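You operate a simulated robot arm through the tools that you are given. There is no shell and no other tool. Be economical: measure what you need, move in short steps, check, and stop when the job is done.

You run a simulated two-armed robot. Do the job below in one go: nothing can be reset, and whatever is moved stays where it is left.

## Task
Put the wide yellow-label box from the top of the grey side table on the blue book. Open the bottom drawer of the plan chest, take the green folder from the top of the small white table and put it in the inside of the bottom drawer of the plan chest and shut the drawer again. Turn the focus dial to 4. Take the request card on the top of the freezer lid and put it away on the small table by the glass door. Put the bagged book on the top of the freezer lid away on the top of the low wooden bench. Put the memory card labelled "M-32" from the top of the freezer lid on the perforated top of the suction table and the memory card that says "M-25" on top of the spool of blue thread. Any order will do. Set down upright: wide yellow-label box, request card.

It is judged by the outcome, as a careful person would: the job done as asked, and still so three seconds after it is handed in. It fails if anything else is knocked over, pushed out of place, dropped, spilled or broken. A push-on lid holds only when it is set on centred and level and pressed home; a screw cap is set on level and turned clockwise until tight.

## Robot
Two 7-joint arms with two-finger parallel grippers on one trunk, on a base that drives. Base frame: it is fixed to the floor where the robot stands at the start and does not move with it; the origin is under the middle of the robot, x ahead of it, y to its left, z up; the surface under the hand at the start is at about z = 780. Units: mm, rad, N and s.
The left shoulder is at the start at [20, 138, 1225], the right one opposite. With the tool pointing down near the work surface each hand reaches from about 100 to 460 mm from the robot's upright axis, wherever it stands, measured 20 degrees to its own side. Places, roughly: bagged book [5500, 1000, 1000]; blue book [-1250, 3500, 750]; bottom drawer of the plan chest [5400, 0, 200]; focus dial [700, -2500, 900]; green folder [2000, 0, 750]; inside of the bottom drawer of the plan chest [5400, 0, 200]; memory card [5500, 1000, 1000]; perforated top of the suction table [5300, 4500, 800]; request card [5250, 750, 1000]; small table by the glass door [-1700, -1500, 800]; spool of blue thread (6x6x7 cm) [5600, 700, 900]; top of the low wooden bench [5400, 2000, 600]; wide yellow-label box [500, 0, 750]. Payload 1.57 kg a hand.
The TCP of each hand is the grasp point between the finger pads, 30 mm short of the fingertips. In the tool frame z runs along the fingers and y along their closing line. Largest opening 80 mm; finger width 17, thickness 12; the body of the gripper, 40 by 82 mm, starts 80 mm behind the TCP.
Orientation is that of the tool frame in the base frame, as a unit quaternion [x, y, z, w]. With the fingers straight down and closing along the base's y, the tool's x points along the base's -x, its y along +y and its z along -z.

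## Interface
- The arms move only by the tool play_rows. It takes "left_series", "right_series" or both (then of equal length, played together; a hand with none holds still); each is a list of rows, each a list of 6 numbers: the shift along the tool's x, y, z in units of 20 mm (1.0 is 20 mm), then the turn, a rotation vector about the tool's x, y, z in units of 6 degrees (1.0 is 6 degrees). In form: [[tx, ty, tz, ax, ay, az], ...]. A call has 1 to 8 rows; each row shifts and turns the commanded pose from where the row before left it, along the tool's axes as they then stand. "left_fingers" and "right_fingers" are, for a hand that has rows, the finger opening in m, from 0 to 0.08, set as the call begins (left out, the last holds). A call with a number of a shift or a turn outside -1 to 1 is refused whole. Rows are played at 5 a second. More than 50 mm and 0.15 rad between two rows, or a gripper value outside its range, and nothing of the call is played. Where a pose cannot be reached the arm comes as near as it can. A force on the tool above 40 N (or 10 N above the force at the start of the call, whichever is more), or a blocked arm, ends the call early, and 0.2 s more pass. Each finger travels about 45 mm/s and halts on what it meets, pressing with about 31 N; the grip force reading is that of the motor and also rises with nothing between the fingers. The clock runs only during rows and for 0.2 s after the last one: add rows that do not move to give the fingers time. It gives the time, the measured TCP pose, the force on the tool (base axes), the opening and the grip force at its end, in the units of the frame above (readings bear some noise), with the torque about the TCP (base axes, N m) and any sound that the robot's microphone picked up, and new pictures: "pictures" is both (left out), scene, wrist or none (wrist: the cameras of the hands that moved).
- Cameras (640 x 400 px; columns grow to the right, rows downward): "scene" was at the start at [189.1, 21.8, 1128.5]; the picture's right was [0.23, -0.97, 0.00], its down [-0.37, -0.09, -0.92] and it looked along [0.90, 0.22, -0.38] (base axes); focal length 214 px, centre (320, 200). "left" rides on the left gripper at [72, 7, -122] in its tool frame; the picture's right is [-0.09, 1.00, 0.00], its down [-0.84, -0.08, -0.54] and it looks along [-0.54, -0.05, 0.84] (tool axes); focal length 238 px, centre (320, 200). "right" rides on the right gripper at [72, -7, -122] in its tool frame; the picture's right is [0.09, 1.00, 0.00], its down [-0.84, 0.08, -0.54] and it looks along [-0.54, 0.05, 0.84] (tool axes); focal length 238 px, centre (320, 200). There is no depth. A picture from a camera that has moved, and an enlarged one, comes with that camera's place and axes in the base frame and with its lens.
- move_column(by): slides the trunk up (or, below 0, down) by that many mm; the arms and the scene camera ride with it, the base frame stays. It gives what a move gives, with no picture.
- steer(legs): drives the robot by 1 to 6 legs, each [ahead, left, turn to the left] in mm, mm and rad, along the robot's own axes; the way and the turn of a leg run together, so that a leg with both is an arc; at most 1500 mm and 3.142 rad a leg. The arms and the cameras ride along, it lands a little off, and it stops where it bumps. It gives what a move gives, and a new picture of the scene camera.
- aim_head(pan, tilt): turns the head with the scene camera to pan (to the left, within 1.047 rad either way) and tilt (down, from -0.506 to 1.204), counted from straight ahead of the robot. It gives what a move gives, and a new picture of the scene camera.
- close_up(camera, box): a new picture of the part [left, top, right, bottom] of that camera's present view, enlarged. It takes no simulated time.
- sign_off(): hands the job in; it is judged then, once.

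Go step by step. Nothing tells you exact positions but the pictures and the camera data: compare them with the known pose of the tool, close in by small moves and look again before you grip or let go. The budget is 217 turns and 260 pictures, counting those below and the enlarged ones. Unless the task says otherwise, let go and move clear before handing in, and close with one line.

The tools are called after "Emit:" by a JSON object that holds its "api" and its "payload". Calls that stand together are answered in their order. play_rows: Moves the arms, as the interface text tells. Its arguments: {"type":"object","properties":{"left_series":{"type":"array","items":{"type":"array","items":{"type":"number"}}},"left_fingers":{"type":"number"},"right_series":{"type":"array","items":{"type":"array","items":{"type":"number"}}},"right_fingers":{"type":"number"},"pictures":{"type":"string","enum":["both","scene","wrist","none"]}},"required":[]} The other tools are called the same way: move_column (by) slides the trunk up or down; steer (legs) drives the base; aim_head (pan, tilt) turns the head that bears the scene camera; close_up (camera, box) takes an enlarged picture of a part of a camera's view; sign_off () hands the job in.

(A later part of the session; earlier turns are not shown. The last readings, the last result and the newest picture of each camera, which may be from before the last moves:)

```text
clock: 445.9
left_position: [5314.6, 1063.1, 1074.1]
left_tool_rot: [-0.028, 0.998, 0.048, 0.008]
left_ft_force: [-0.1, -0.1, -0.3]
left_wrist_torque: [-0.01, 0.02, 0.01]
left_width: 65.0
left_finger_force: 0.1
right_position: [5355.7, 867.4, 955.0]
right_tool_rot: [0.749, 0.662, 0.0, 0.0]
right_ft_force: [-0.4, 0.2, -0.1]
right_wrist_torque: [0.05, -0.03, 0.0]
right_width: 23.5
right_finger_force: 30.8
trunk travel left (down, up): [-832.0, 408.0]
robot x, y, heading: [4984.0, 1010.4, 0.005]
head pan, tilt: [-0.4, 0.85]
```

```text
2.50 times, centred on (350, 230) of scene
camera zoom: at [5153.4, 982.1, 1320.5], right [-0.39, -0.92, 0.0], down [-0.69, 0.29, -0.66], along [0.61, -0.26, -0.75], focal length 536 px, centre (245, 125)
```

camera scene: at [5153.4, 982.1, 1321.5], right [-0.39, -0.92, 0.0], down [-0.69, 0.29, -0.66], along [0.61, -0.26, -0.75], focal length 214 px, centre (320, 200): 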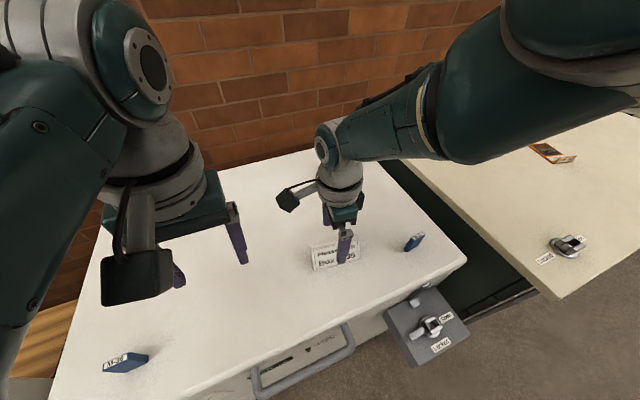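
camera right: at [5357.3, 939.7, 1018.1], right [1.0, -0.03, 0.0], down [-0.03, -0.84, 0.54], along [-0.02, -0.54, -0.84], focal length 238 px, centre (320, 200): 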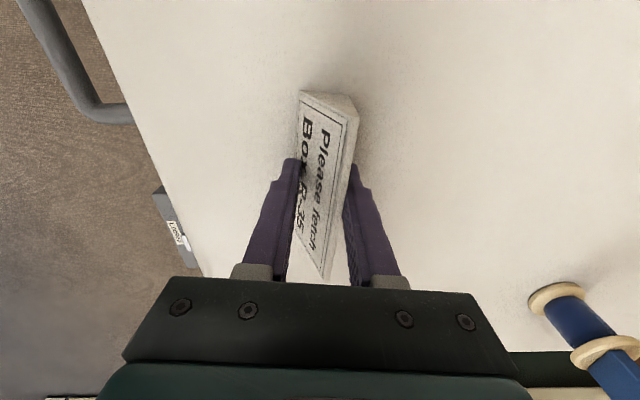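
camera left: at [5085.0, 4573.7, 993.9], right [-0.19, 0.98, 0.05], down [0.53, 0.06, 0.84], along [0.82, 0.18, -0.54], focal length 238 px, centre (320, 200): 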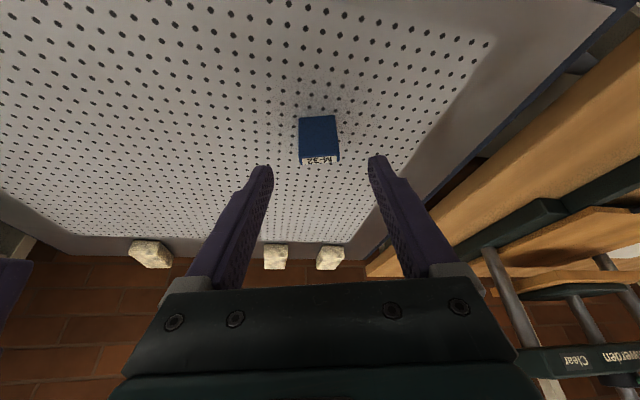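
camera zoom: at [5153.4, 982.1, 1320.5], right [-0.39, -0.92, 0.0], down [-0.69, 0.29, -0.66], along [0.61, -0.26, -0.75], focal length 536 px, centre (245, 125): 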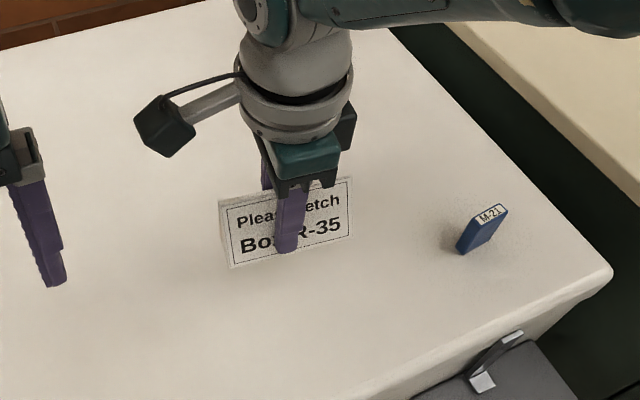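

The request card is held. I'll raise, back off, and drive west toward the small table by the glass door.

Emit:
{"api": "move_column", "payload": {"by": 180}}

Emit:
{"api": "steer", "payload": {"legs": [[-650, 0, 0], [0, 0, 3.14], [1500, 100, 0], [1500, 100, 0], [1450, 60, 0]]}}

Emit:
{"api": "aim_head", "payload": {"pan": 0.5, "tilt": 0.3}}

```text
clock: 447.9
left_position: [5315.3, 1062.6, 1254.6]
left_tool_rot: [-0.027, 0.998, 0.049, 0.009]
left_ft_force: [0.8, -0.2, 0.9]
left_wrist_torque: [-0.01, 0.0, 0.03]
left_width: 65.0
left_finger_force: 0.2
right_position: [5355.6, 867.1, 1135.6]
right_tool_rot: [0.749, 0.662, 0.001, 0.0]
right_ft_force: [-0.3, -0.5, -0.1]
right_wrist_torque: [0.01, -0.01, -0.01]
right_width: 23.3
right_finger_force: 30.9
trunk travel left (down, up): [-1012.0, 228.0]
robot x, y, heading: [4978.8, 1011.4, 0.007]
head pan, tilt: [-0.4, 0.85]
```

```text
refused: leg 3 is longer than a leg can be; nothing moved
```

```text
clock: 449.1
left_position: [5314.3, 1062.9, 1254.6]
left_tool_rot: [-0.027, 0.998, 0.048, 0.009]
left_ft_force: [0.2, 0.2, 0.3]
left_wrist_torque: [-0.01, 0.01, 0.0]
left_width: 65.0
left_finger_force: 0.1
right_position: [5355.3, 866.9, 1134.8]
right_tool_rot: [0.75, 0.662, -0.001, -0.001]
right_ft_force: [-0.5, -1.0, -0.5]
right_wrist_torque: [-0.02, -0.03, -0.01]
right_width: 22.9
right_finger_force: 31.8
trunk travel left (down, up): [-1012.0, 228.0]
robot x, y, heading: [4983.0, 1012.9, -0.0]
head pan, tilt: [0.499, 0.3]
camera scene: at [5163.3, 1057.2, 1548.9], right [0.48, -0.88, 0.0], down [-0.26, -0.14, -0.96], along [0.84, 0.46, -0.3], focal length 214 px, centre (320, 200)
```

scene: 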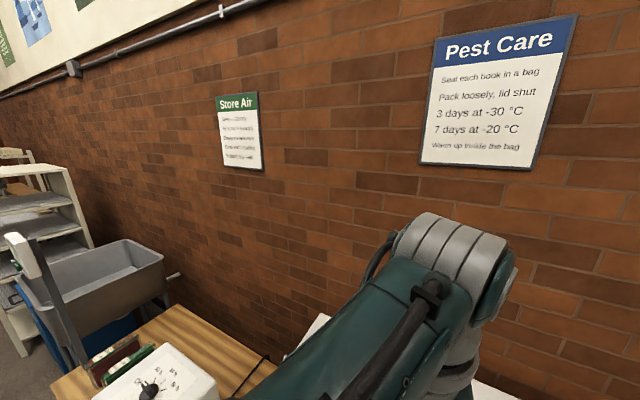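

The card is creeping slightly in the full-force grip, so I'll set the finger opening to hold its present width instead of squeezing it out, and check.

Emit:
{"api": "play_rows", "payload": {"right_series": [[0, 0, 0, 0, 0, 0], [0, 0, 0, 0, 0, 0], [0, 0, 0, 0, 0, 0]], "right_fingers": 0.0222, "pictures": "wrist"}}

Emit:
{"api": "play_rows", "payload": {"right_series": [[0, 0, 0, 0, 0, 0], [0, 0, 0, 0, 0, 0], [0, 0, 0, 0, 0, 0], [0, 0, 0, 0, 0, 0], [0, 0, 0, 0, 0, 0], [0, 0, 0, 0, 0, 0]], "pictures": "none"}}

```text
clock: 449.9
left_position: [5315.0, 1062.8, 1254.6]
left_tool_rot: [-0.028, 0.998, 0.049, 0.008]
left_ft_force: [0.1, 0.7, -0.8]
left_wrist_torque: [0.0, -0.01, 0.0]
left_width: 65.1
left_finger_force: 0.0
right_position: [5355.8, 867.3, 1136.1]
right_tool_rot: [0.749, 0.662, -0.001, -0.001]
right_ft_force: [-0.2, 0.2, 0.2]
right_wrist_torque: [0.01, 0.03, -0.03]
right_width: 23.8
right_finger_force: 1.3
trunk travel left (down, up): [-1012.0, 228.0]
robot x, y, heading: [4982.9, 1009.0, 0.002]
head pan, tilt: [0.499, 0.3]
camera right: at [5357.2, 939.7, 1257.9], right [1.0, -0.03, 0.0], down [-0.03, -0.84, 0.54], along [-0.02, -0.54, -0.84], focal length 238 px, centre (320, 200)
```

right: 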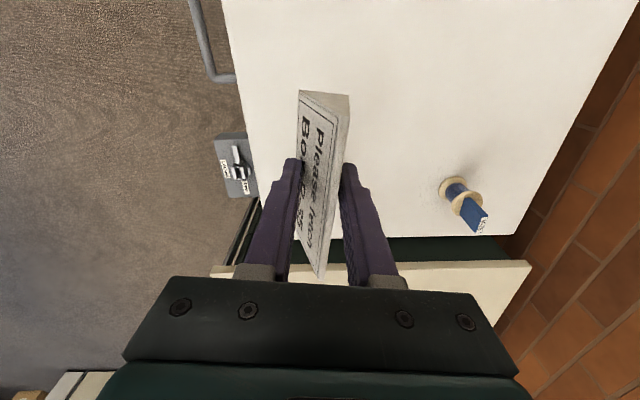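

```text
clock: 451.3
left_position: [5313.7, 1062.9, 1255.3]
left_tool_rot: [-0.028, 0.998, 0.048, 0.008]
left_ft_force: [0.6, -0.7, 0.6]
left_wrist_torque: [0.01, 0.01, 0.02]
left_width: 65.0
left_finger_force: 0.0
right_position: [5355.9, 867.1, 1136.3]
right_tool_rot: [0.749, 0.662, -0.001, -0.001]
right_ft_force: [-0.4, -0.4, -0.8]
right_wrist_torque: [0.03, 0.01, -0.02]
right_width: 23.3
right_finger_force: 30.9
trunk travel left (down, up): [-1012.0, 228.0]
robot x, y, heading: [4979.3, 1011.7, 0.002]
head pan, tilt: [0.499, 0.3]
```

Emit:
{"api": "play_rows", "payload": {"right_series": [[0, 0, 0, 0, 0, 0], [0, 0, 0, 0, 0, 0], [0, 0, 0, 0, 0, 0], [0, 0, 0, 0, 0, 0], [0, 0, 0, 0, 0, 0], [0, 0, 0, 0, 0, 0], [0, 0, 0, 0, 0, 0], [0, 0, 0, 0, 0, 0]], "right_fingers": 0.023, "pictures": "none"}}

Emit:
{"api": "close_up", "payload": {"camera": "right", "box": [180, 60, 460, 280]}}

```text
clock: 453.1
left_position: [5315.2, 1064.1, 1255.0]
left_tool_rot: [-0.027, 0.998, 0.048, 0.008]
left_ft_force: [0.4, -0.3, -1.2]
left_wrist_torque: [-0.02, 0.0, -0.06]
left_width: 65.1
left_finger_force: 0.1
right_position: [5355.5, 866.6, 1135.6]
right_tool_rot: [0.75, 0.662, -0.001, -0.001]
right_ft_force: [0.5, -0.2, 1.1]
right_wrist_torque: [0.01, 0.0, 0.0]
right_width: 24.6
right_finger_force: 2.7
trunk travel left (down, up): [-1012.0, 228.0]
robot x, y, heading: [4983.5, 1011.4, -0.001]
head pan, tilt: [0.499, 0.3]
```

```text
1.82 times, centred on (320, 170) of right
camera zoom: at [5357.2, 939.7, 1257.9], right [1.0, -0.03, 0.0], down [-0.03, -0.84, 0.54], along [-0.02, -0.54, -0.84], focal length 433 px, centre (320, 254)
```

zoom: 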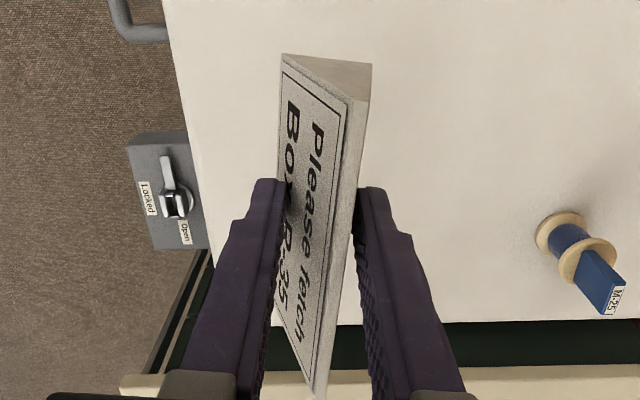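

Emit:
{"api": "play_rows", "payload": {"right_series": [[0, 0, 0, 0, 0, 0], [0, 0, 0, 0, 0, 0], [0, 0, 0, 0, 0, 0], [0, 0, 0, 0, 0, 0]], "right_fingers": 0.022, "pictures": "none"}}

Emit:
{"api": "steer", "payload": {"legs": [[-650, 0, 0], [0, 0, 3.14], [1450, 100, 0], [1450, 100, 0], [1450, 60, 0]]}}

Emit:
{"api": "play_rows", "payload": {"right_series": [[0, 0, 0, 0, 0, 0]], "pictures": "wrist"}}

```text
clock: 454.1
left_position: [5315.1, 1062.5, 1255.8]
left_tool_rot: [-0.027, 0.998, 0.048, 0.008]
left_ft_force: [0.8, 0.2, -0.1]
left_wrist_torque: [0.02, -0.02, -0.04]
left_width: 65.1
left_finger_force: 0.0
right_position: [5356.5, 867.0, 1135.5]
right_tool_rot: [0.749, 0.662, -0.001, 0.0]
right_ft_force: [0.6, 0.0, -0.3]
right_wrist_torque: [-0.06, 0.01, -0.02]
right_width: 23.5
right_finger_force: 15.6
trunk travel left (down, up): [-1012.0, 228.0]
robot x, y, heading: [4986.8, 1008.4, -0.0]
head pan, tilt: [0.499, 0.3]
```

```text
clock: 485.6
left_position: [-387.1, 790.9, 1255.9]
left_tool_rot: [0.998, 0.025, -0.008, 0.049]
left_ft_force: [-0.8, -0.1, -0.1]
left_wrist_torque: [0.0, 0.01, 0.02]
left_width: 64.9
left_finger_force: 0.1
right_position: [-425.1, 987.3, 1135.3]
right_tool_rot: [-0.66, 0.752, -0.001, 0.001]
right_ft_force: [-0.1, 0.1, 0.4]
right_wrist_torque: [-0.01, 0.0, -0.02]
right_width: 23.1
right_finger_force: 5.1
trunk travel left (down, up): [-1012.0, 228.0]
robot x, y, heading: [-56.3, 842.7, 3.139]
head pan, tilt: [0.499, 0.3]
camera scene: at [-236.5, 796.4, 1548.9], right [-0.48, 0.88, 0.0], down [0.26, 0.14, -0.96], along [-0.84, -0.45, -0.3], focal length 214 px, centre (320, 200)
```

scene: 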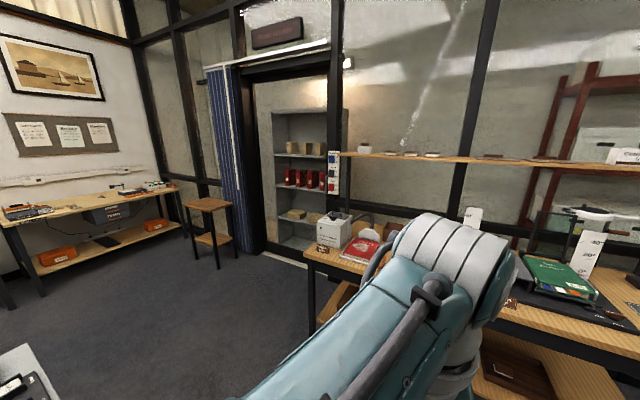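

```text
clock: 486.0
left_position: [-386.4, 790.2, 1254.3]
left_tool_rot: [0.998, 0.025, -0.009, 0.049]
left_ft_force: [0.3, -0.6, -0.2]
left_wrist_torque: [0.02, -0.02, 0.01]
left_width: 64.9
left_finger_force: 0.1
right_position: [-425.1, 987.5, 1136.2]
right_tool_rot: [-0.66, 0.751, -0.001, 0.0]
right_ft_force: [-0.1, 0.2, 0.4]
right_wrist_torque: [0.02, -0.02, 0.02]
right_width: 23.2
right_finger_force: 2.0
trunk travel left (down, up): [-1012.0, 228.0]
robot x, y, heading: [-54.5, 838.2, 3.136]
head pan, tilt: [0.499, 0.3]
camera right: at [-429.5, 915.7, 1257.7], right [-1.0, 0.04, 0.0], down [0.03, 0.84, 0.54], along [0.02, 0.54, -0.84], focal length 238 px, centre (320, 200)
```

right: 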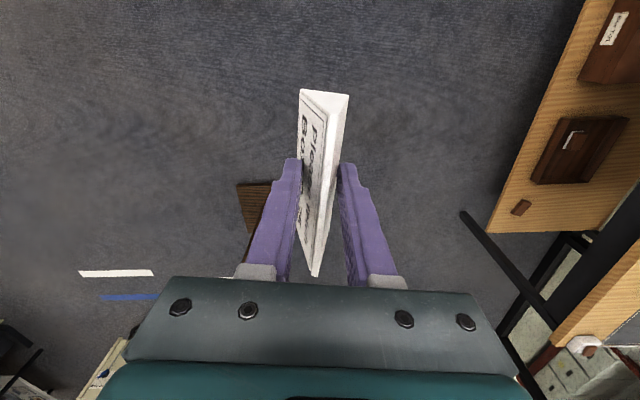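

Emit:
{"api": "steer", "payload": {"legs": [[0, 0, 0.972], [1140, 0, 0], [0, 0, 0.05], [500, -150, 0]]}}

Emit:
{"api": "aim_head", "payload": {"pan": -0.25, "tilt": 0.55}}

```text
clock: 497.4
left_position: [-1204.3, -788.9, 1254.3]
left_tool_rot: [0.853, 0.52, 0.017, 0.046]
left_ft_force: [0.2, -0.7, -0.7]
left_wrist_torque: [0.0, 0.0, 0.03]
left_width: 65.1
left_finger_force: 0.0
right_position: [-1393.3, -724.7, 1134.5]
right_tool_rot: [0.947, -0.321, 0.0, -0.001]
right_ft_force: [0.0, -0.8, 0.4]
right_wrist_torque: [-0.02, -0.02, 0.02]
right_width: 23.1
right_finger_force: 2.4
trunk travel left (down, up): [-1012.0, 228.0]
robot x, y, heading: [-1079.9, -478.0, -2.097]
head pan, tilt: [0.499, 0.3]
camera scene: at [-1133.6, -655.5, 1548.9], right [-1.0, 0.03, 0.0], down [0.01, 0.3, -0.96], along [-0.03, -0.95, -0.3], focal length 214 px, centre (320, 200)
```

scene: 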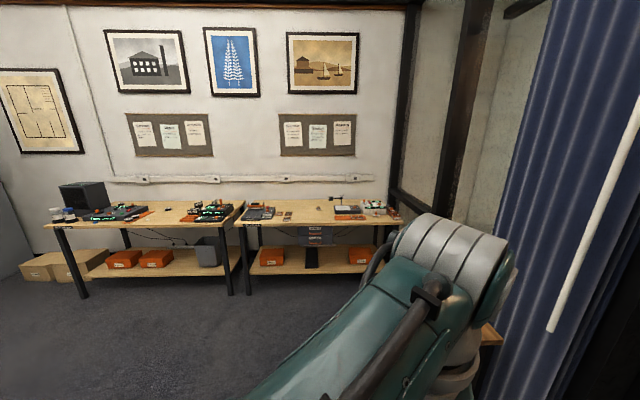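

```text
clock: 498.5
left_position: [-1204.3, -788.4, 1254.7]
left_tool_rot: [0.853, 0.52, 0.017, 0.046]
left_ft_force: [0.2, 0.2, 0.0]
left_wrist_torque: [0.02, 0.0, 0.0]
left_width: 64.8
left_finger_force: 0.0
right_position: [-1392.9, -724.5, 1135.4]
right_tool_rot: [0.947, -0.321, 0.001, -0.002]
right_ft_force: [0.5, 0.2, -0.3]
right_wrist_torque: [-0.02, 0.0, 0.02]
right_width: 20.6
right_finger_force: 31.2
trunk travel left (down, up): [-1012.0, 228.0]
robot x, y, heading: [-1076.9, -478.3, -2.102]
head pan, tilt: [-0.25, 0.55]
camera scene: at [-1193.9, -626.2, 1526.0], right [-0.71, 0.7, 0.0], down [0.37, 0.37, -0.85], along [-0.6, -0.61, -0.52], focal length 214 px, centre (320, 200)
```

scene: 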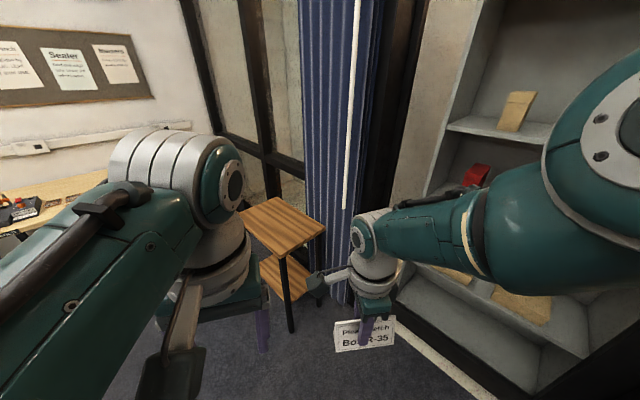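

Emit:
{"api": "steer", "payload": {"legs": [[500, 65, 0], [246, 0, 0]]}}

Emit:
{"api": "move_column", "payload": {"by": -200}}

Emit:
{"api": "play_rows", "payload": {"right_series": [[0, 0, 0, 0, 0, 0]], "pictures": "both"}}

```text
clock: 502.8
left_position: [-1527.8, -1458.8, 1254.5]
left_tool_rot: [0.855, 0.517, 0.017, 0.045]
left_ft_force: [1.2, 0.4, -0.2]
left_wrist_torque: [-0.01, -0.03, 0.04]
left_width: 65.2
left_finger_force: 0.1
right_position: [-1717.2, -1393.8, 1136.5]
right_tool_rot: [0.946, -0.325, 0.001, -0.001]
right_ft_force: [0.4, 0.6, 0.6]
right_wrist_torque: [-0.01, 0.02, 0.01]
right_width: 21.9
right_finger_force: 0.0
trunk travel left (down, up): [-1012.0, 228.0]
robot x, y, heading: [-1399.2, -1146.7, -2.109]
head pan, tilt: [-0.25, 0.55]
camera scene: at [-1516.3, -1296.8, 1525.9], right [-0.71, 0.71, 0.0], down [0.37, 0.37, -0.85], along [-0.6, -0.6, -0.52], focal length 214 px, centre (320, 200)
```

scene: 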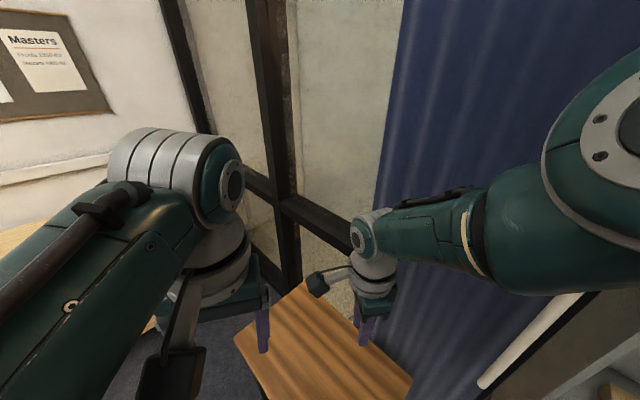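

```text
clock: 505.0
left_position: [-1527.2, -1459.7, 1054.6]
left_tool_rot: [0.855, 0.517, 0.017, 0.045]
left_ft_force: [0.1, 0.4, -0.2]
left_wrist_torque: [-0.01, 0.03, -0.01]
left_width: 65.0
left_finger_force: 0.1
right_position: [-1716.8, -1393.3, 936.0]
right_tool_rot: [0.946, -0.325, 0.0, -0.001]
right_ft_force: [0.4, -0.6, -0.1]
right_wrist_torque: [0.0, -0.01, -0.02]
right_width: 21.9
right_finger_force: 0.2
trunk travel left (down, up): [-812.0, 428.0]
robot x, y, heading: [-1403.7, -1144.9, -2.106]
head pan, tilt: [-0.25, 0.55]
```

```text
clock: 505.4
left_position: [-1526.9, -1460.3, 1054.7]
left_tool_rot: [0.854, 0.517, 0.018, 0.046]
left_ft_force: [-0.8, 0.5, 0.4]
left_wrist_torque: [-0.02, 0.02, 0.02]
left_width: 64.8
left_finger_force: 0.1
right_position: [-1716.0, -1393.2, 934.6]
right_tool_rot: [0.946, -0.324, 0.001, -0.001]
right_ft_force: [-1.0, -0.3, -0.6]
right_wrist_torque: [-0.03, 0.01, -0.01]
right_width: 22.0
right_finger_force: 0.0
trunk travel left (down, up): [-812.0, 428.0]
robot x, y, heading: [-1400.3, -1148.0, -2.108]
head pan, tilt: [-0.25, 0.55]
camera scene: at [-1516.3, -1296.9, 1326.0], right [-0.71, 0.71, 0.0], down [0.37, 0.37, -0.85], along [-0.6, -0.6, -0.52], focal length 214 px, centre (320, 200)
camera right: at [-1656.6, -1432.1, 1057.6], right [-0.54, -0.84, 0.0], down [-0.71, 0.45, 0.54], along [-0.45, 0.29, -0.84], focal length 238 px, centre (320, 200)
```

scene: 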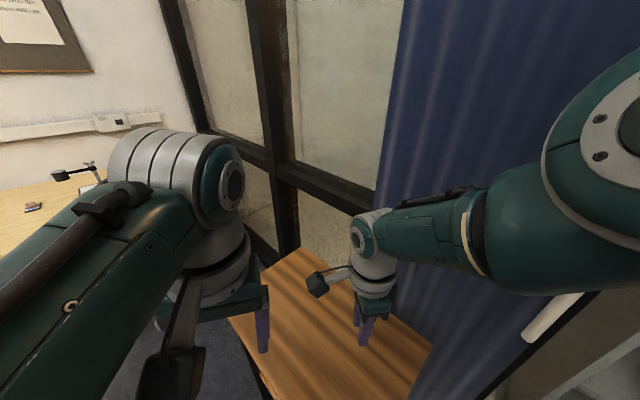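
right: 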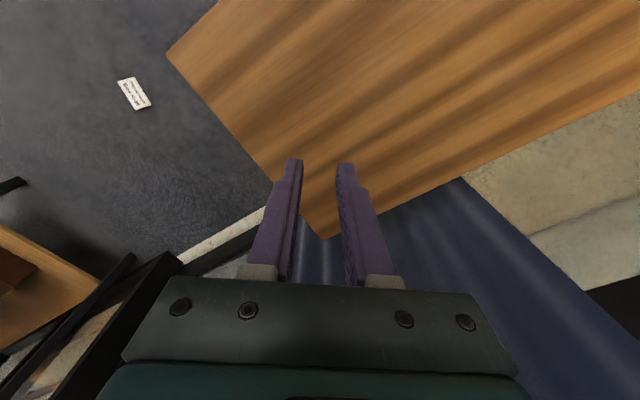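

The request card slipped out on the way and lies on the floor near [-1373, -710]. I'll secure the dial first, then come back and recover the card.

Emit:
{"api": "move_column", "payload": {"by": 150}}

Emit:
{"api": "close_up", "payload": {"camera": "right", "box": [60, 30, 260, 190]}}

Emit:
{"api": "steer", "payload": {"legs": [[-256, 430, 0], [0, 0, 0.537], [100, 1200, 0], [300, 350, 0]]}}

Emit:
{"api": "aim_head", "payload": {"pan": 0.0, "tilt": 0.45}}

```text
clock: 507.1
left_position: [-1527.5, -1459.2, 1205.3]
left_tool_rot: [0.855, 0.516, 0.017, 0.046]
left_ft_force: [0.2, -0.1, 0.8]
left_wrist_torque: [0.02, -0.02, -0.05]
left_width: 65.2
left_finger_force: 0.1
right_position: [-1717.1, -1392.2, 1086.3]
right_tool_rot: [0.946, -0.325, 0.001, -0.001]
right_ft_force: [-0.6, 0.0, 0.2]
right_wrist_torque: [-0.04, 0.02, 0.02]
right_width: 22.1
right_finger_force: 0.0
trunk travel left (down, up): [-962.0, 278.0]
robot x, y, heading: [-1401.8, -1148.0, -2.105]
head pan, tilt: [-0.25, 0.55]
```

```text
2.50 times, centred on (160, 110) of right
camera zoom: at [-1656.6, -1432.1, 1207.6], right [-0.54, -0.84, 0.0], down [-0.71, 0.45, 0.54], along [-0.45, 0.29, -0.84], focal length 596 px, centre (720, 425)
```

zoom: 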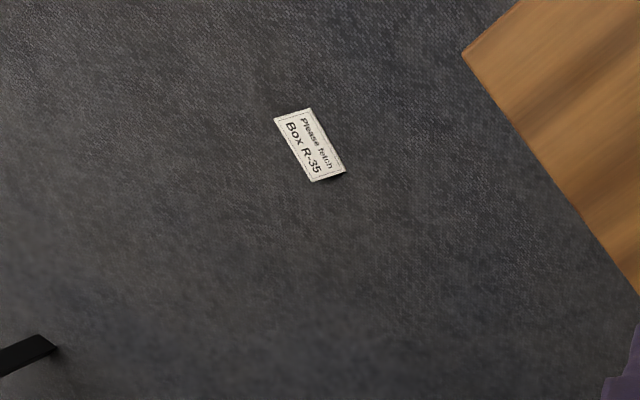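

```text
clock: 519.7
left_position: [692.4, -1898.8, 1205.0]
left_tool_rot: [0.692, 0.721, 0.028, 0.039]
left_ft_force: [-1.0, -0.5, 0.2]
left_wrist_torque: [0.0, -0.01, -0.02]
left_width: 65.1
left_finger_force: 0.0
right_position: [495.2, -1935.5, 1085.2]
right_tool_rot: [0.998, -0.07, 0.0, -0.001]
right_ft_force: [0.6, -0.1, 0.2]
right_wrist_torque: [-0.02, 0.01, 0.03]
right_width: 22.1
right_finger_force: 0.0
trunk travel left (down, up): [-962.0, 278.0]
robot x, y, heading: [644.4, -1568.5, -1.583]
head pan, tilt: [-0.25, 0.55]
camera scene: at [620.4, -1751.7, 1475.9], right [-0.97, 0.26, 0.0], down [0.14, 0.5, -0.85], along [-0.22, -0.82, -0.52], focal length 214 px, centre (320, 200)
```

scene: 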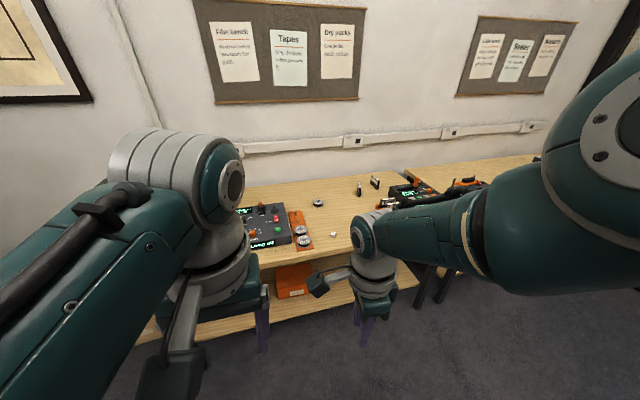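

```text
clock: 520.5
left_position: [692.2, -1899.9, 1205.0]
left_tool_rot: [0.691, 0.721, 0.03, 0.041]
left_ft_force: [-0.6, -0.3, 0.0]
left_wrist_torque: [0.04, -0.02, 0.0]
left_width: 64.8
left_finger_force: 0.1
right_position: [495.6, -1935.5, 1085.9]
right_tool_rot: [0.998, -0.069, 0.0, -0.001]
right_ft_force: [-0.7, 0.7, -0.7]
right_wrist_torque: [0.02, 0.0, 0.04]
right_width: 22.0
right_finger_force: 0.1
trunk travel left (down, up): [-962.0, 278.0]
robot x, y, heading: [642.5, -1564.0, -1.586]
head pan, tilt: [0.0, 0.45]
camera scene: at [642.5, -1756.9, 1485.0], right [-1.0, 0.01, 0.0], down [0.01, 0.44, -0.9], along [-0.01, -0.9, -0.44], focal length 214 px, centre (320, 200)
```

scene: 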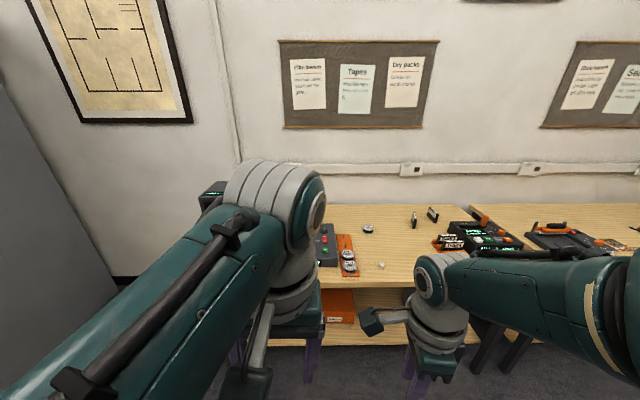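

Emit:
{"api": "steer", "payload": {"legs": [[200, 170, 0]]}}

Emit:
{"api": "aim_head", "payload": {"pan": 0.0, "tilt": 0.6}}

Emit:
{"api": "close_up", "payload": {"camera": "scene", "box": [200, 140, 440, 290]}}

```text
clock: 522.3
left_position: [859.1, -2099.5, 1205.3]
left_tool_rot: [0.693, 0.719, 0.028, 0.04]
left_ft_force: [-0.3, -0.5, 0.4]
left_wrist_torque: [0.01, -0.02, 0.03]
left_width: 65.1
left_finger_force: 0.1
right_position: [661.7, -2136.5, 1084.8]
right_tool_rot: [0.998, -0.07, 0.0, -0.002]
right_ft_force: [0.4, -0.5, -0.3]
right_wrist_torque: [-0.02, -0.02, 0.01]
right_width: 22.0
right_finger_force: 0.1
trunk travel left (down, up): [-962.0, 278.0]
robot x, y, heading: [808.2, -1767.1, -1.584]
head pan, tilt: [0.0, 0.45]
camera scene: at [809.6, -1957.3, 1485.0], right [-1.0, 0.01, 0.0], down [0.01, 0.44, -0.9], along [-0.01, -0.9, -0.44], focal length 214 px, centre (320, 200)
```

scene: 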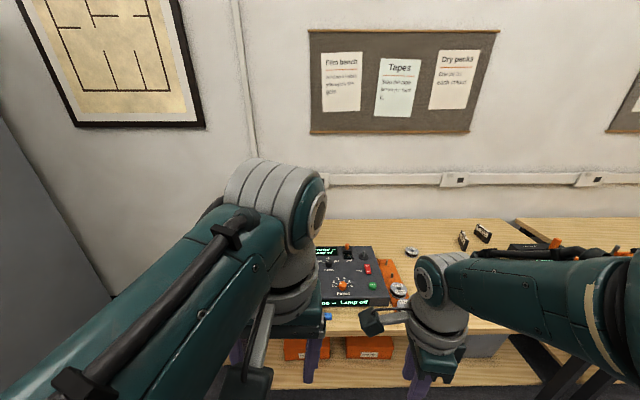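

```text
clock: 523.0
left_position: [859.5, -2099.4, 1204.7]
left_tool_rot: [0.692, 0.72, 0.029, 0.041]
left_ft_force: [0.5, -0.7, 1.1]
left_wrist_torque: [0.0, -0.01, -0.03]
left_width: 64.9
left_finger_force: 0.1
right_position: [661.9, -2135.8, 1086.0]
right_tool_rot: [0.997, -0.071, 0.0, -0.001]
right_ft_force: [-0.1, -0.1, 0.2]
right_wrist_torque: [0.0, 0.0, 0.02]
right_width: 21.8
right_finger_force: 0.1
trunk travel left (down, up): [-962.0, 278.0]
robot x, y, heading: [814.6, -1766.1, -1.585]
head pan, tilt: [0.0, 0.6]
camera scene: at [809.7, -1953.8, 1471.5], right [-1.0, 0.01, 0.0], down [0.01, 0.56, -0.83], along [-0.01, -0.83, -0.56], focal length 214 px, centre (320, 200)
```

scene: 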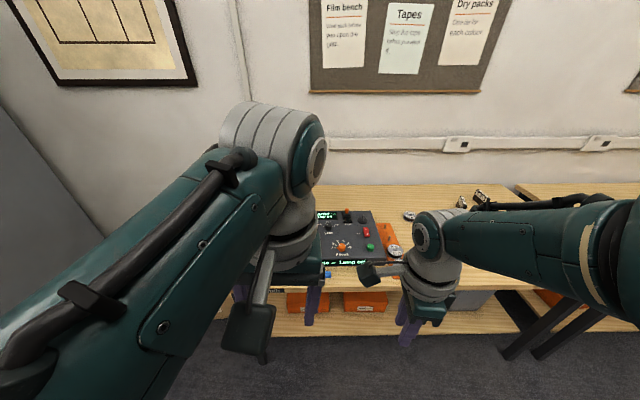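

```text
2.67 times, centred on (320, 215) of scene
camera zoom: at [809.7, -1953.8, 1471.5], right [-1.0, 0.01, 0.0], down [0.01, 0.56, -0.83], along [-0.01, -0.83, -0.56], focal length 572 px, centre (320, 160)
```

zoom: 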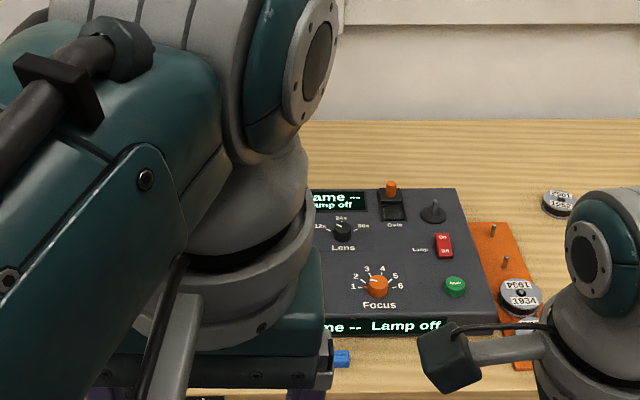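

Emit:
{"api": "play_rows", "payload": {"left_series": [[0, 0, 0, 0.94, 0.18, 0]], "left_fingers": 0.06, "pictures": "none"}}

Emit:
{"api": "steer", "payload": {"legs": [[345, -190, 0.014]]}}

Emit:
{"api": "play_rows", "payload": {"left_series": [[0, 0.8, 0, 0, 0, 0], [0, 0.8, 0, 0, 0, 0], [0, 0.8, 0, 0, 0, 0]], "pictures": "wrist"}}

```text
clock: 523.4
left_position: [859.5, -2099.4, 1205.2]
left_tool_rot: [0.694, 0.72, -0.001, -0.003]
left_ft_force: [-1.0, -0.3, 0.2]
left_wrist_torque: [0.01, 0.01, 0.0]
left_width: 60.3
left_finger_force: 0.0
right_position: [661.9, -2135.3, 1085.0]
right_tool_rot: [0.997, -0.071, 0.0, -0.003]
right_ft_force: [0.1, 1.1, -0.6]
right_wrist_torque: [-0.05, 0.03, -0.03]
right_width: 21.7
right_finger_force: 0.2
trunk travel left (down, up): [-962.0, 278.0]
robot x, y, heading: [813.7, -1765.8, -1.583]
head pan, tilt: [0.0, 0.6]
```

```text
clock: 525.9
left_position: [677.0, -2446.1, 1206.3]
left_tool_rot: [0.686, 0.728, 0.001, -0.002]
left_ft_force: [-0.4, 0.2, 0.1]
left_wrist_torque: [0.01, -0.01, 0.01]
left_width: 59.9
left_finger_force: 0.0
right_position: [482.2, -2486.4, 1085.6]
right_tool_rot: [0.998, -0.06, 0.0, -0.002]
right_ft_force: [-0.1, -0.7, -0.5]
right_wrist_torque: [0.01, 0.02, 0.02]
right_width: 22.3
right_finger_force: 0.1
trunk travel left (down, up): [-962.0, 278.0]
robot x, y, heading: [624.0, -2113.7, -1.568]
head pan, tilt: [0.0, 0.6]
camera scene: at [626.1, -2301.9, 1471.4], right [-1.0, -0.01, 0.0], down [0.0, 0.56, -0.83], along [0.0, -0.83, -0.56], focal length 214 px, centre (320, 200)
```

scene: 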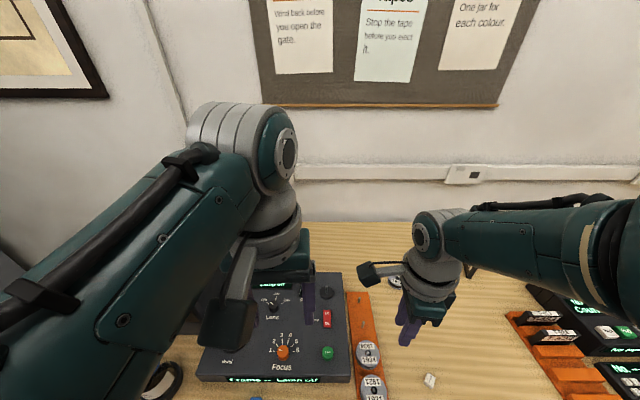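

```text
clock: 526.7
left_position: [726.2, -2442.9, 1204.6]
left_tool_rot: [0.685, 0.728, -0.001, -0.001]
left_ft_force: [0.1, 0.1, -0.5]
left_wrist_torque: [-0.04, 0.02, 0.03]
left_width: 59.9
left_finger_force: 0.0
right_position: [481.4, -2485.3, 1084.8]
right_tool_rot: [0.998, -0.059, 0.0, -0.002]
right_ft_force: [-0.3, -0.1, -0.4]
right_wrist_torque: [-0.02, -0.03, -0.01]
right_width: 22.0
right_finger_force: 0.1
trunk travel left (down, up): [-962.0, 278.0]
robot x, y, heading: [622.6, -2111.6, -1.563]
head pan, tilt: [0.0, 0.6]
camera left: at [728.7, -2372.1, 1327.6], right [1.0, -0.03, 0.0], down [-0.03, -0.84, 0.54], along [-0.02, -0.54, -0.84], focal length 238 px, centre (320, 200)
```

left: 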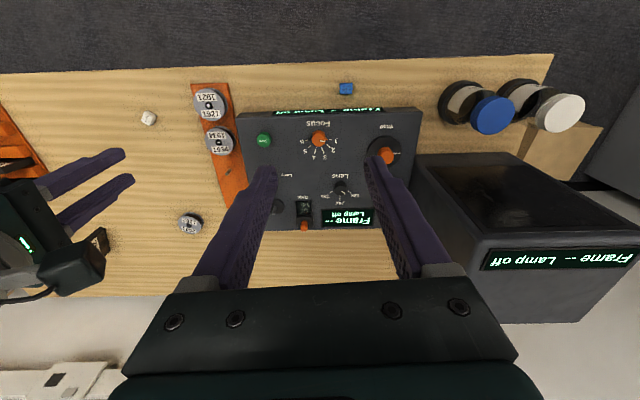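

Emit:
{"api": "play_rows", "payload": {"left_series": [[-0.47, -0.06, 0.95, 0, 0, 0], [-0.47, -0.06, 0.95, 0, 0, 0], [-0.47, -0.06, 0.95, 0, 0, 0], [-0.47, -0.06, 0.95, 0, 0, 0], [-0.47, -0.06, 0.95, 0, 0, 0], [-0.47, -0.06, 0.95, 0, 0, 0], [-0.47, -0.06, 0.95, 0, 0, 0], [-0.47, -0.06, 0.95, 0, 0, 0]], "pictures": "wrist"}}

Emit:
{"api": "close_up", "payload": {"camera": "left", "box": [260, 70, 400, 190]}}

```text
clock: 528.5
left_position: [731.7, -2480.6, 1087.9]
left_tool_rot: [0.686, 0.728, -0.001, -0.001]
left_ft_force: [-0.2, -0.6, 0.3]
left_wrist_torque: [0.03, -0.01, 0.01]
left_width: 60.1
left_finger_force: 0.2
left hand out of reach, approached as far as the arm can: row 6, 7, 8
right_position: [482.2, -2486.4, 1085.4]
right_tool_rot: [0.998, -0.06, 0.0, -0.001]
right_ft_force: [-1.0, 0.8, -0.9]
right_wrist_torque: [0.0, 0.0, -0.01]
right_width: 21.9
right_finger_force: 0.0
trunk travel left (down, up): [-962.0, 278.0]
robot x, y, heading: [625.2, -2112.1, -1.566]
head pan, tilt: [0.0, 0.6]
camera left: at [733.6, -2408.7, 1210.0], right [1.0, -0.03, 0.0], down [-0.03, -0.84, 0.54], along [-0.02, -0.54, -0.84], focal length 238 px, centre (320, 200)
```

left: 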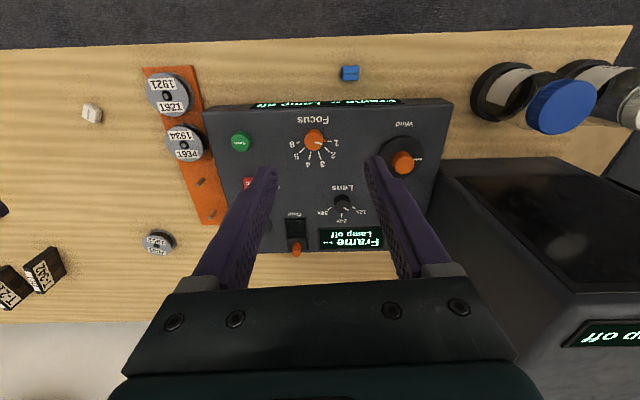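

```text
3.33 times, centred on (330, 130) of left
camera zoom: at [733.6, -2408.7, 1210.0], right [1.0, -0.03, 0.0], down [-0.03, -0.84, 0.54], along [-0.02, -0.54, -0.84], focal length 794 px, centre (287, 433)
```

zoom: 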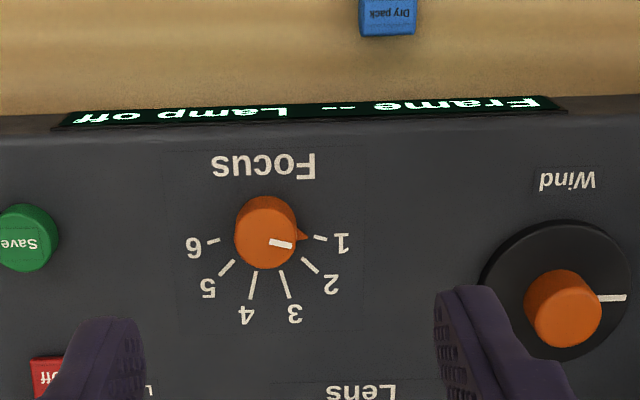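

Emit:
{"api": "move_column", "payload": {"by": -130}}

Emit:
{"api": "play_rows", "payload": {"left_series": [[-0.73, -0.3, 0, 0, 0, 0], [-0.73, -0.3, 0, 0, 0, 0], [0, 0, 0, 0, 0, -1], [0, 0, 0, 0, 0, -1], [0, 0, 0, 0, 0, -1], [0, 0, 0, 0, 0, -1], [0, 0, 0, 0, 0, -1]], "pictures": "wrist"}}

```text
clock: 530.1
left_position: [730.4, -2480.5, 955.9]
left_tool_rot: [0.686, 0.728, 0.0, -0.001]
left_ft_force: [-0.2, 0.5, -0.4]
left_wrist_torque: [0.01, 0.04, 0.01]
left_width: 59.8
left_finger_force: 0.1
right_position: [482.5, -2486.7, 955.1]
right_tool_rot: [0.998, -0.059, 0.001, -0.002]
right_ft_force: [-0.2, -0.4, 0.4]
right_wrist_torque: [-0.02, 0.03, 0.04]
right_width: 22.0
right_finger_force: 0.1
trunk travel left (down, up): [-832.0, 408.0]
robot x, y, heading: [624.8, -2113.5, -1.569]
head pan, tilt: [0.0, 0.6]
```

```text
clock: 531.7
left_position: [726.2, -2489.6, 970.6]
left_tool_rot: [0.473, 0.881, 0.0, 0.0]
left_ft_force: [0.5, -0.1, -0.2]
left_wrist_torque: [0.02, -0.01, 0.0]
left_width: 59.9
left_finger_force: 0.1
left hand out of reach, approached as far as the arm can: row 1, 2
right_position: [481.7, -2486.0, 954.6]
right_tool_rot: [0.998, -0.06, 0.0, -0.002]
right_ft_force: [-0.1, 0.4, -0.3]
right_wrist_torque: [-0.02, 0.02, 0.02]
right_width: 22.1
right_finger_force: 0.1
trunk travel left (down, up): [-832.0, 408.0]
robot x, y, heading: [625.2, -2116.1, -1.563]
head pan, tilt: [0.0, 0.6]
camera left: at [692.5, -2427.0, 1094.4], right [0.88, 0.47, 0.0], down [0.4, -0.74, 0.54], along [0.26, -0.48, -0.84], focal length 238 px, centre (320, 200)
```

left: 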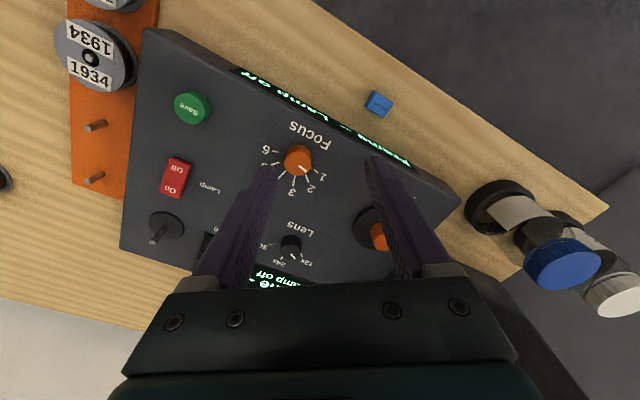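

Emit:
{"api": "steer", "payload": {"legs": [[100, 0, 0]]}}

Emit:
{"api": "play_rows", "payload": {"left_series": [[0.85, 0.5, 0, 0, 0, 0], [0.85, 0.5, 0, 0, 0, 0], [0.85, 0.5, 0, 0, 0, 0], [0.85, 0.5, 0, 0, 0, 0]], "pictures": "wrist"}}

```text
clock: 532.8
left_position: [725.4, -2587.7, 970.5]
left_tool_rot: [0.474, 0.88, 0.0, -0.001]
left_ft_force: [-0.4, -1.5, -0.3]
left_wrist_torque: [0.03, 0.0, 0.01]
left_width: 60.1
left_finger_force: 0.2
right_position: [481.9, -2583.6, 953.4]
right_tool_rot: [0.998, -0.06, -0.001, -0.002]
right_ft_force: [0.1, 0.3, 0.1]
right_wrist_torque: [0.03, -0.03, 0.0]
right_width: 22.0
right_finger_force: 0.1
trunk travel left (down, up): [-832.0, 408.0]
robot x, y, heading: [625.8, -2211.1, -1.567]
head pan, tilt: [0.0, 0.6]
camera scene: at [626.3, -2399.5, 1341.4], right [-1.0, 0.0, 0.0], down [0.0, 0.56, -0.83], along [0.0, -0.83, -0.56], focal length 214 px, centre (320, 200)
```

scene: 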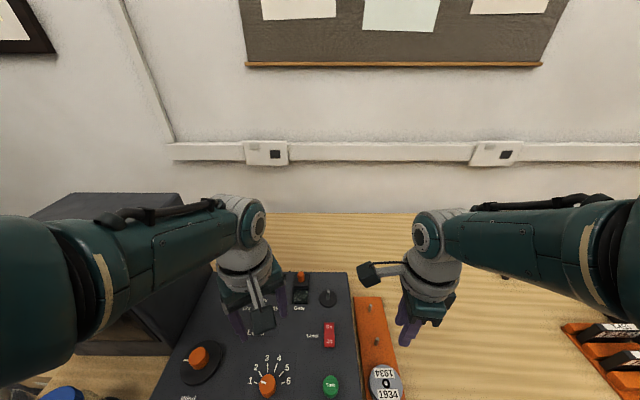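

```text
clock: 533.8
left_position: [721.2, -2508.6, 971.1]
left_tool_rot: [0.474, 0.88, 0.0, 0.0]
left_ft_force: [-0.2, 1.0, -0.1]
left_wrist_torque: [0.02, 0.03, 0.02]
left_width: 59.9
left_finger_force: 0.0
right_position: [483.1, -2583.4, 955.0]
right_tool_rot: [0.998, -0.06, 0.0, -0.002]
right_ft_force: [0.6, -0.1, -0.7]
right_wrist_torque: [0.01, -0.02, 0.0]
right_width: 22.0
right_finger_force: 0.0
trunk travel left (down, up): [-832.0, 408.0]
robot x, y, heading: [625.8, -2214.8, -1.566]
head pan, tilt: [0.0, 0.6]
camera left: at [687.6, -2445.2, 1095.1], right [0.88, 0.47, 0.0], down [0.4, -0.74, 0.54], along [0.25, -0.48, -0.84], focal length 238 px, centre (320, 200)
```

left: 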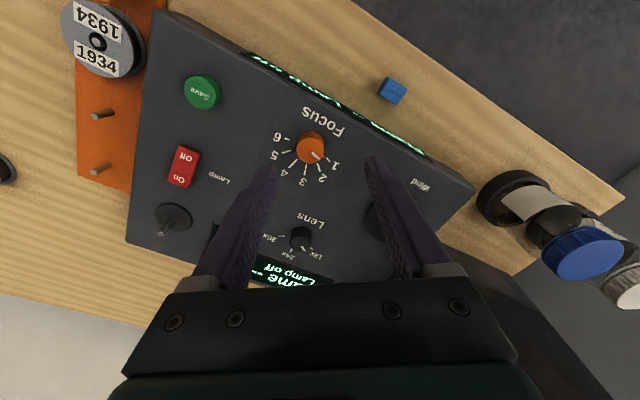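

Emit:
{"api": "play_rows", "payload": {"left_series": [[-0.45, -0.28, 0, 0, 0, 0], [-0.45, -0.28, 0.5, 0, 0, 0], [0, 0, 1, 0, 0, 0], [0, 0, 1, 0, 0, 0]], "pictures": "wrist"}}

```text
clock: 534.8
left_position: [720.9, -2529.8, 921.6]
left_tool_rot: [0.475, 0.88, -0.001, -0.001]
left_ft_force: [0.4, 0.2, -0.1]
left_wrist_torque: [0.0, 0.0, 0.01]
left_width: 60.2
left_finger_force: 0.2
right_position: [482.6, -2584.3, 955.0]
right_tool_rot: [0.998, -0.061, 0.0, -0.002]
right_ft_force: [0.1, -1.1, -0.4]
right_wrist_torque: [-0.01, 0.01, -0.01]
right_width: 21.9
right_finger_force: 0.1
trunk travel left (down, up): [-832.0, 408.0]
robot x, y, heading: [626.4, -2210.9, -1.566]
head pan, tilt: [0.0, 0.6]
camera left: at [687.9, -2467.7, 1045.1], right [0.88, 0.47, 0.0], down [0.4, -0.74, 0.54], along [0.25, -0.48, -0.84], focal length 238 px, centre (320, 200)
```

left: 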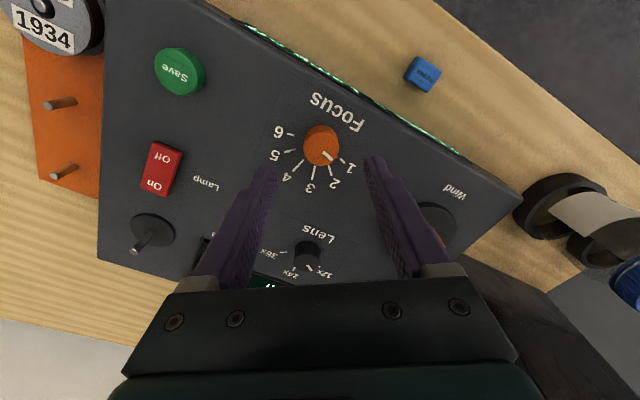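

Emit:
{"api": "play_rows", "payload": {"left_series": [[0, 0, 1, 0, 0, 0], [0, 0, 1, 0, 0, 0], [0, 0, 0.3, 0, 0, 0]], "left_fingers": 0.05, "pictures": "wrist"}}

```text
clock: 535.6
left_position: [728.8, -2520.3, 899.8]
left_tool_rot: [0.475, 0.88, -0.003, -0.001]
left_ft_force: [-0.1, 7.0, 28.6]
left_wrist_torque: [-0.17, 0.53, -0.07]
left_width: 46.5
left_finger_force: 0.2
left hand out of reach, approached as far as the arm can: row 1, 2, 3
right_position: [482.2, -2583.6, 956.5]
right_tool_rot: [0.998, -0.061, 0.0, -0.002]
right_ft_force: [0.5, -0.4, 0.8]
right_wrist_torque: [-0.03, 0.01, 0.01]
right_width: 21.8
right_finger_force: 0.1
trunk travel left (down, up): [-832.0, 408.0]
robot x, y, heading: [626.0, -2213.1, -1.566]
head pan, tilt: [0.0, 0.6]
stopped in row 3 (left hand): the force on the tool passed its limit at 50 N (the readings are from after the stop); the commanded pose is now the measured one
camera left: at [695.5, -2455.8, 1022.0], right [0.88, 0.47, -0.01], down [0.4, -0.74, 0.54], along [0.25, -0.48, -0.84], focal length 238 px, centre (320, 200)
```

left: 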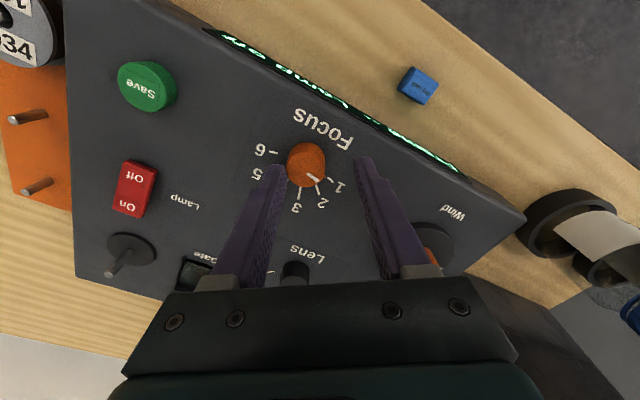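

Emit:
{"api": "play_rows", "payload": {"left_series": [[0, 0, -0.5, 0, 0, 0], [0, 0, -1, 0, 0, 0], [0, 0, -1, 0, 0, 0]], "pictures": "none"}}

Emit:
{"api": "steer", "payload": {"legs": [[45, 0, 0]]}}

Emit:
{"api": "play_rows", "payload": {"left_series": [[0.8, 0.24, 0, 0, 0, 0], [0.8, 0.24, 0, 0, 0, 0], [0.8, 0.24, 0, 0, 0, 0]], "pictures": "wrist"}}

```text
clock: 536.4
left_position: [729.3, -2517.6, 947.5]
left_tool_rot: [0.475, 0.88, -0.003, -0.003]
left_ft_force: [0.2, -0.2, -0.4]
left_wrist_torque: [-0.02, 0.01, 0.01]
left_width: 49.7
left_finger_force: 0.0
right_position: [481.3, -2583.4, 954.9]
right_tool_rot: [0.998, -0.062, 0.0, -0.002]
right_ft_force: [0.0, -1.9, -0.2]
right_wrist_torque: [0.0, 0.0, 0.0]
right_width: 21.9
right_finger_force: 0.1
trunk travel left (down, up): [-832.0, 408.0]
robot x, y, heading: [628.4, -2213.5, -1.562]
head pan, tilt: [0.0, 0.6]
```

```text
clock: 537.3
left_position: [728.7, -2562.6, 947.1]
left_tool_rot: [0.475, 0.88, -0.002, -0.002]
left_ft_force: [0.1, -0.6, 0.4]
left_wrist_torque: [0.01, 0.01, -0.01]
left_width: 50.1
left_finger_force: 0.1
right_position: [482.0, -2628.4, 956.0]
right_tool_rot: [0.998, -0.062, 0.0, -0.002]
right_ft_force: [0.3, -1.0, -0.9]
right_wrist_torque: [0.03, -0.01, 0.01]
right_width: 22.2
right_finger_force: 0.2
trunk travel left (down, up): [-832.0, 408.0]
robot x, y, heading: [624.7, -2255.2, -1.562]
head pan, tilt: [0.0, 0.6]
camera scene: at [626.5, -2443.8, 1341.4], right [-1.0, 0.0, 0.0], down [0.0, 0.56, -0.83], along [0.0, -0.83, -0.56], focal length 214 px, centre (320, 200)
```

scene: 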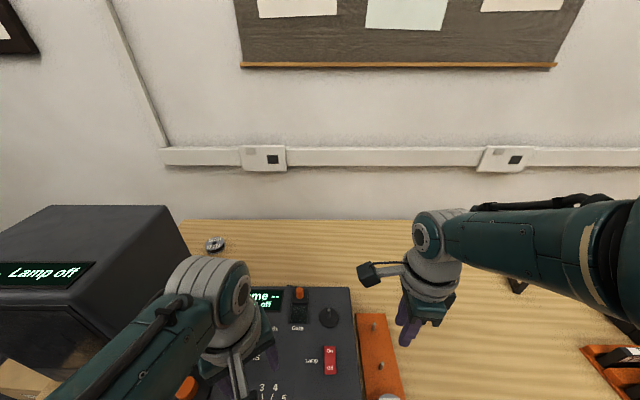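

```text
clock: 538.1
left_position: [725.0, -2520.1, 946.5]
left_tool_rot: [0.472, 0.881, -0.003, 0.007]
left_ft_force: [0.7, -0.8, -0.9]
left_wrist_torque: [0.01, -0.01, 0.0]
left_width: 49.8
left_finger_force: 0.0
right_position: [482.1, -2627.1, 955.1]
right_tool_rot: [0.998, -0.062, 0.0, -0.002]
right_ft_force: [-0.1, 0.4, -0.1]
right_wrist_torque: [0.02, -0.02, 0.0]
right_width: 22.1
right_finger_force: 0.0
trunk travel left (down, up): [-832.0, 408.0]
robot x, y, heading: [624.5, -2255.9, -1.568]
head pan, tilt: [0.0, 0.6]
camera left: at [690.0, -2455.2, 1069.0], right [0.88, 0.47, 0.01], down [0.39, -0.73, 0.55], along [0.27, -0.49, -0.83], focal length 238 px, centre (320, 200)
```

left: 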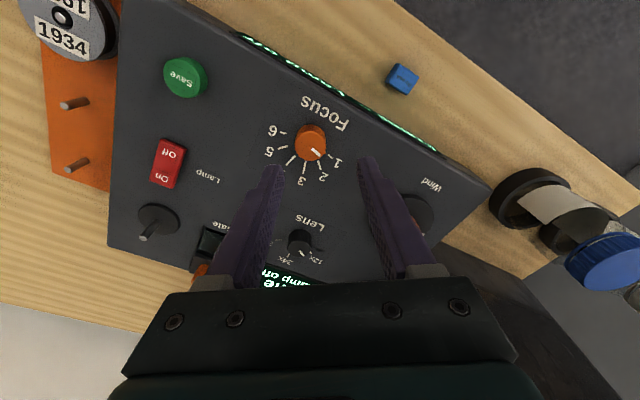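

Emit:
{"api": "play_rows", "payload": {"left_series": [[0.4, -0.2, 0.5, 0, 0, 0], [0, 0, 0.7, 0, 0, 0], [0, 0, 0.7, 0, 0, 0]], "pictures": "wrist"}}

```text
clock: 538.9
left_position: [715.0, -2511.3, 906.0]
left_tool_rot: [0.475, 0.88, 0.0, 0.004]
left_ft_force: [0.3, 0.4, 0.2]
left_wrist_torque: [0.01, -0.03, -0.01]
left_width: 50.1
left_finger_force: 0.0
right_position: [481.9, -2627.9, 955.0]
right_tool_rot: [0.998, -0.061, 0.0, -0.002]
right_ft_force: [0.1, -0.3, -0.5]
right_wrist_torque: [-0.02, -0.04, -0.01]
right_width: 22.2
right_finger_force: 0.1
trunk travel left (down, up): [-832.0, 408.0]
robot x, y, heading: [625.0, -2257.0, -1.565]
head pan, tilt: [0.0, 0.6]
camera left: at [680.4, -2447.6, 1029.7], right [0.88, 0.47, 0.01], down [0.39, -0.74, 0.55], along [0.26, -0.48, -0.84], focal length 238 px, centre (320, 200)
```

left: 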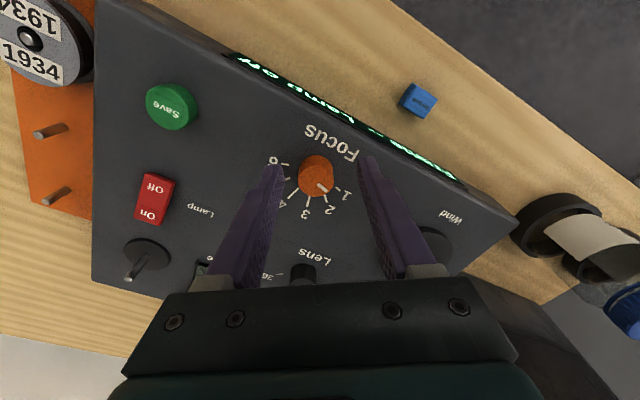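

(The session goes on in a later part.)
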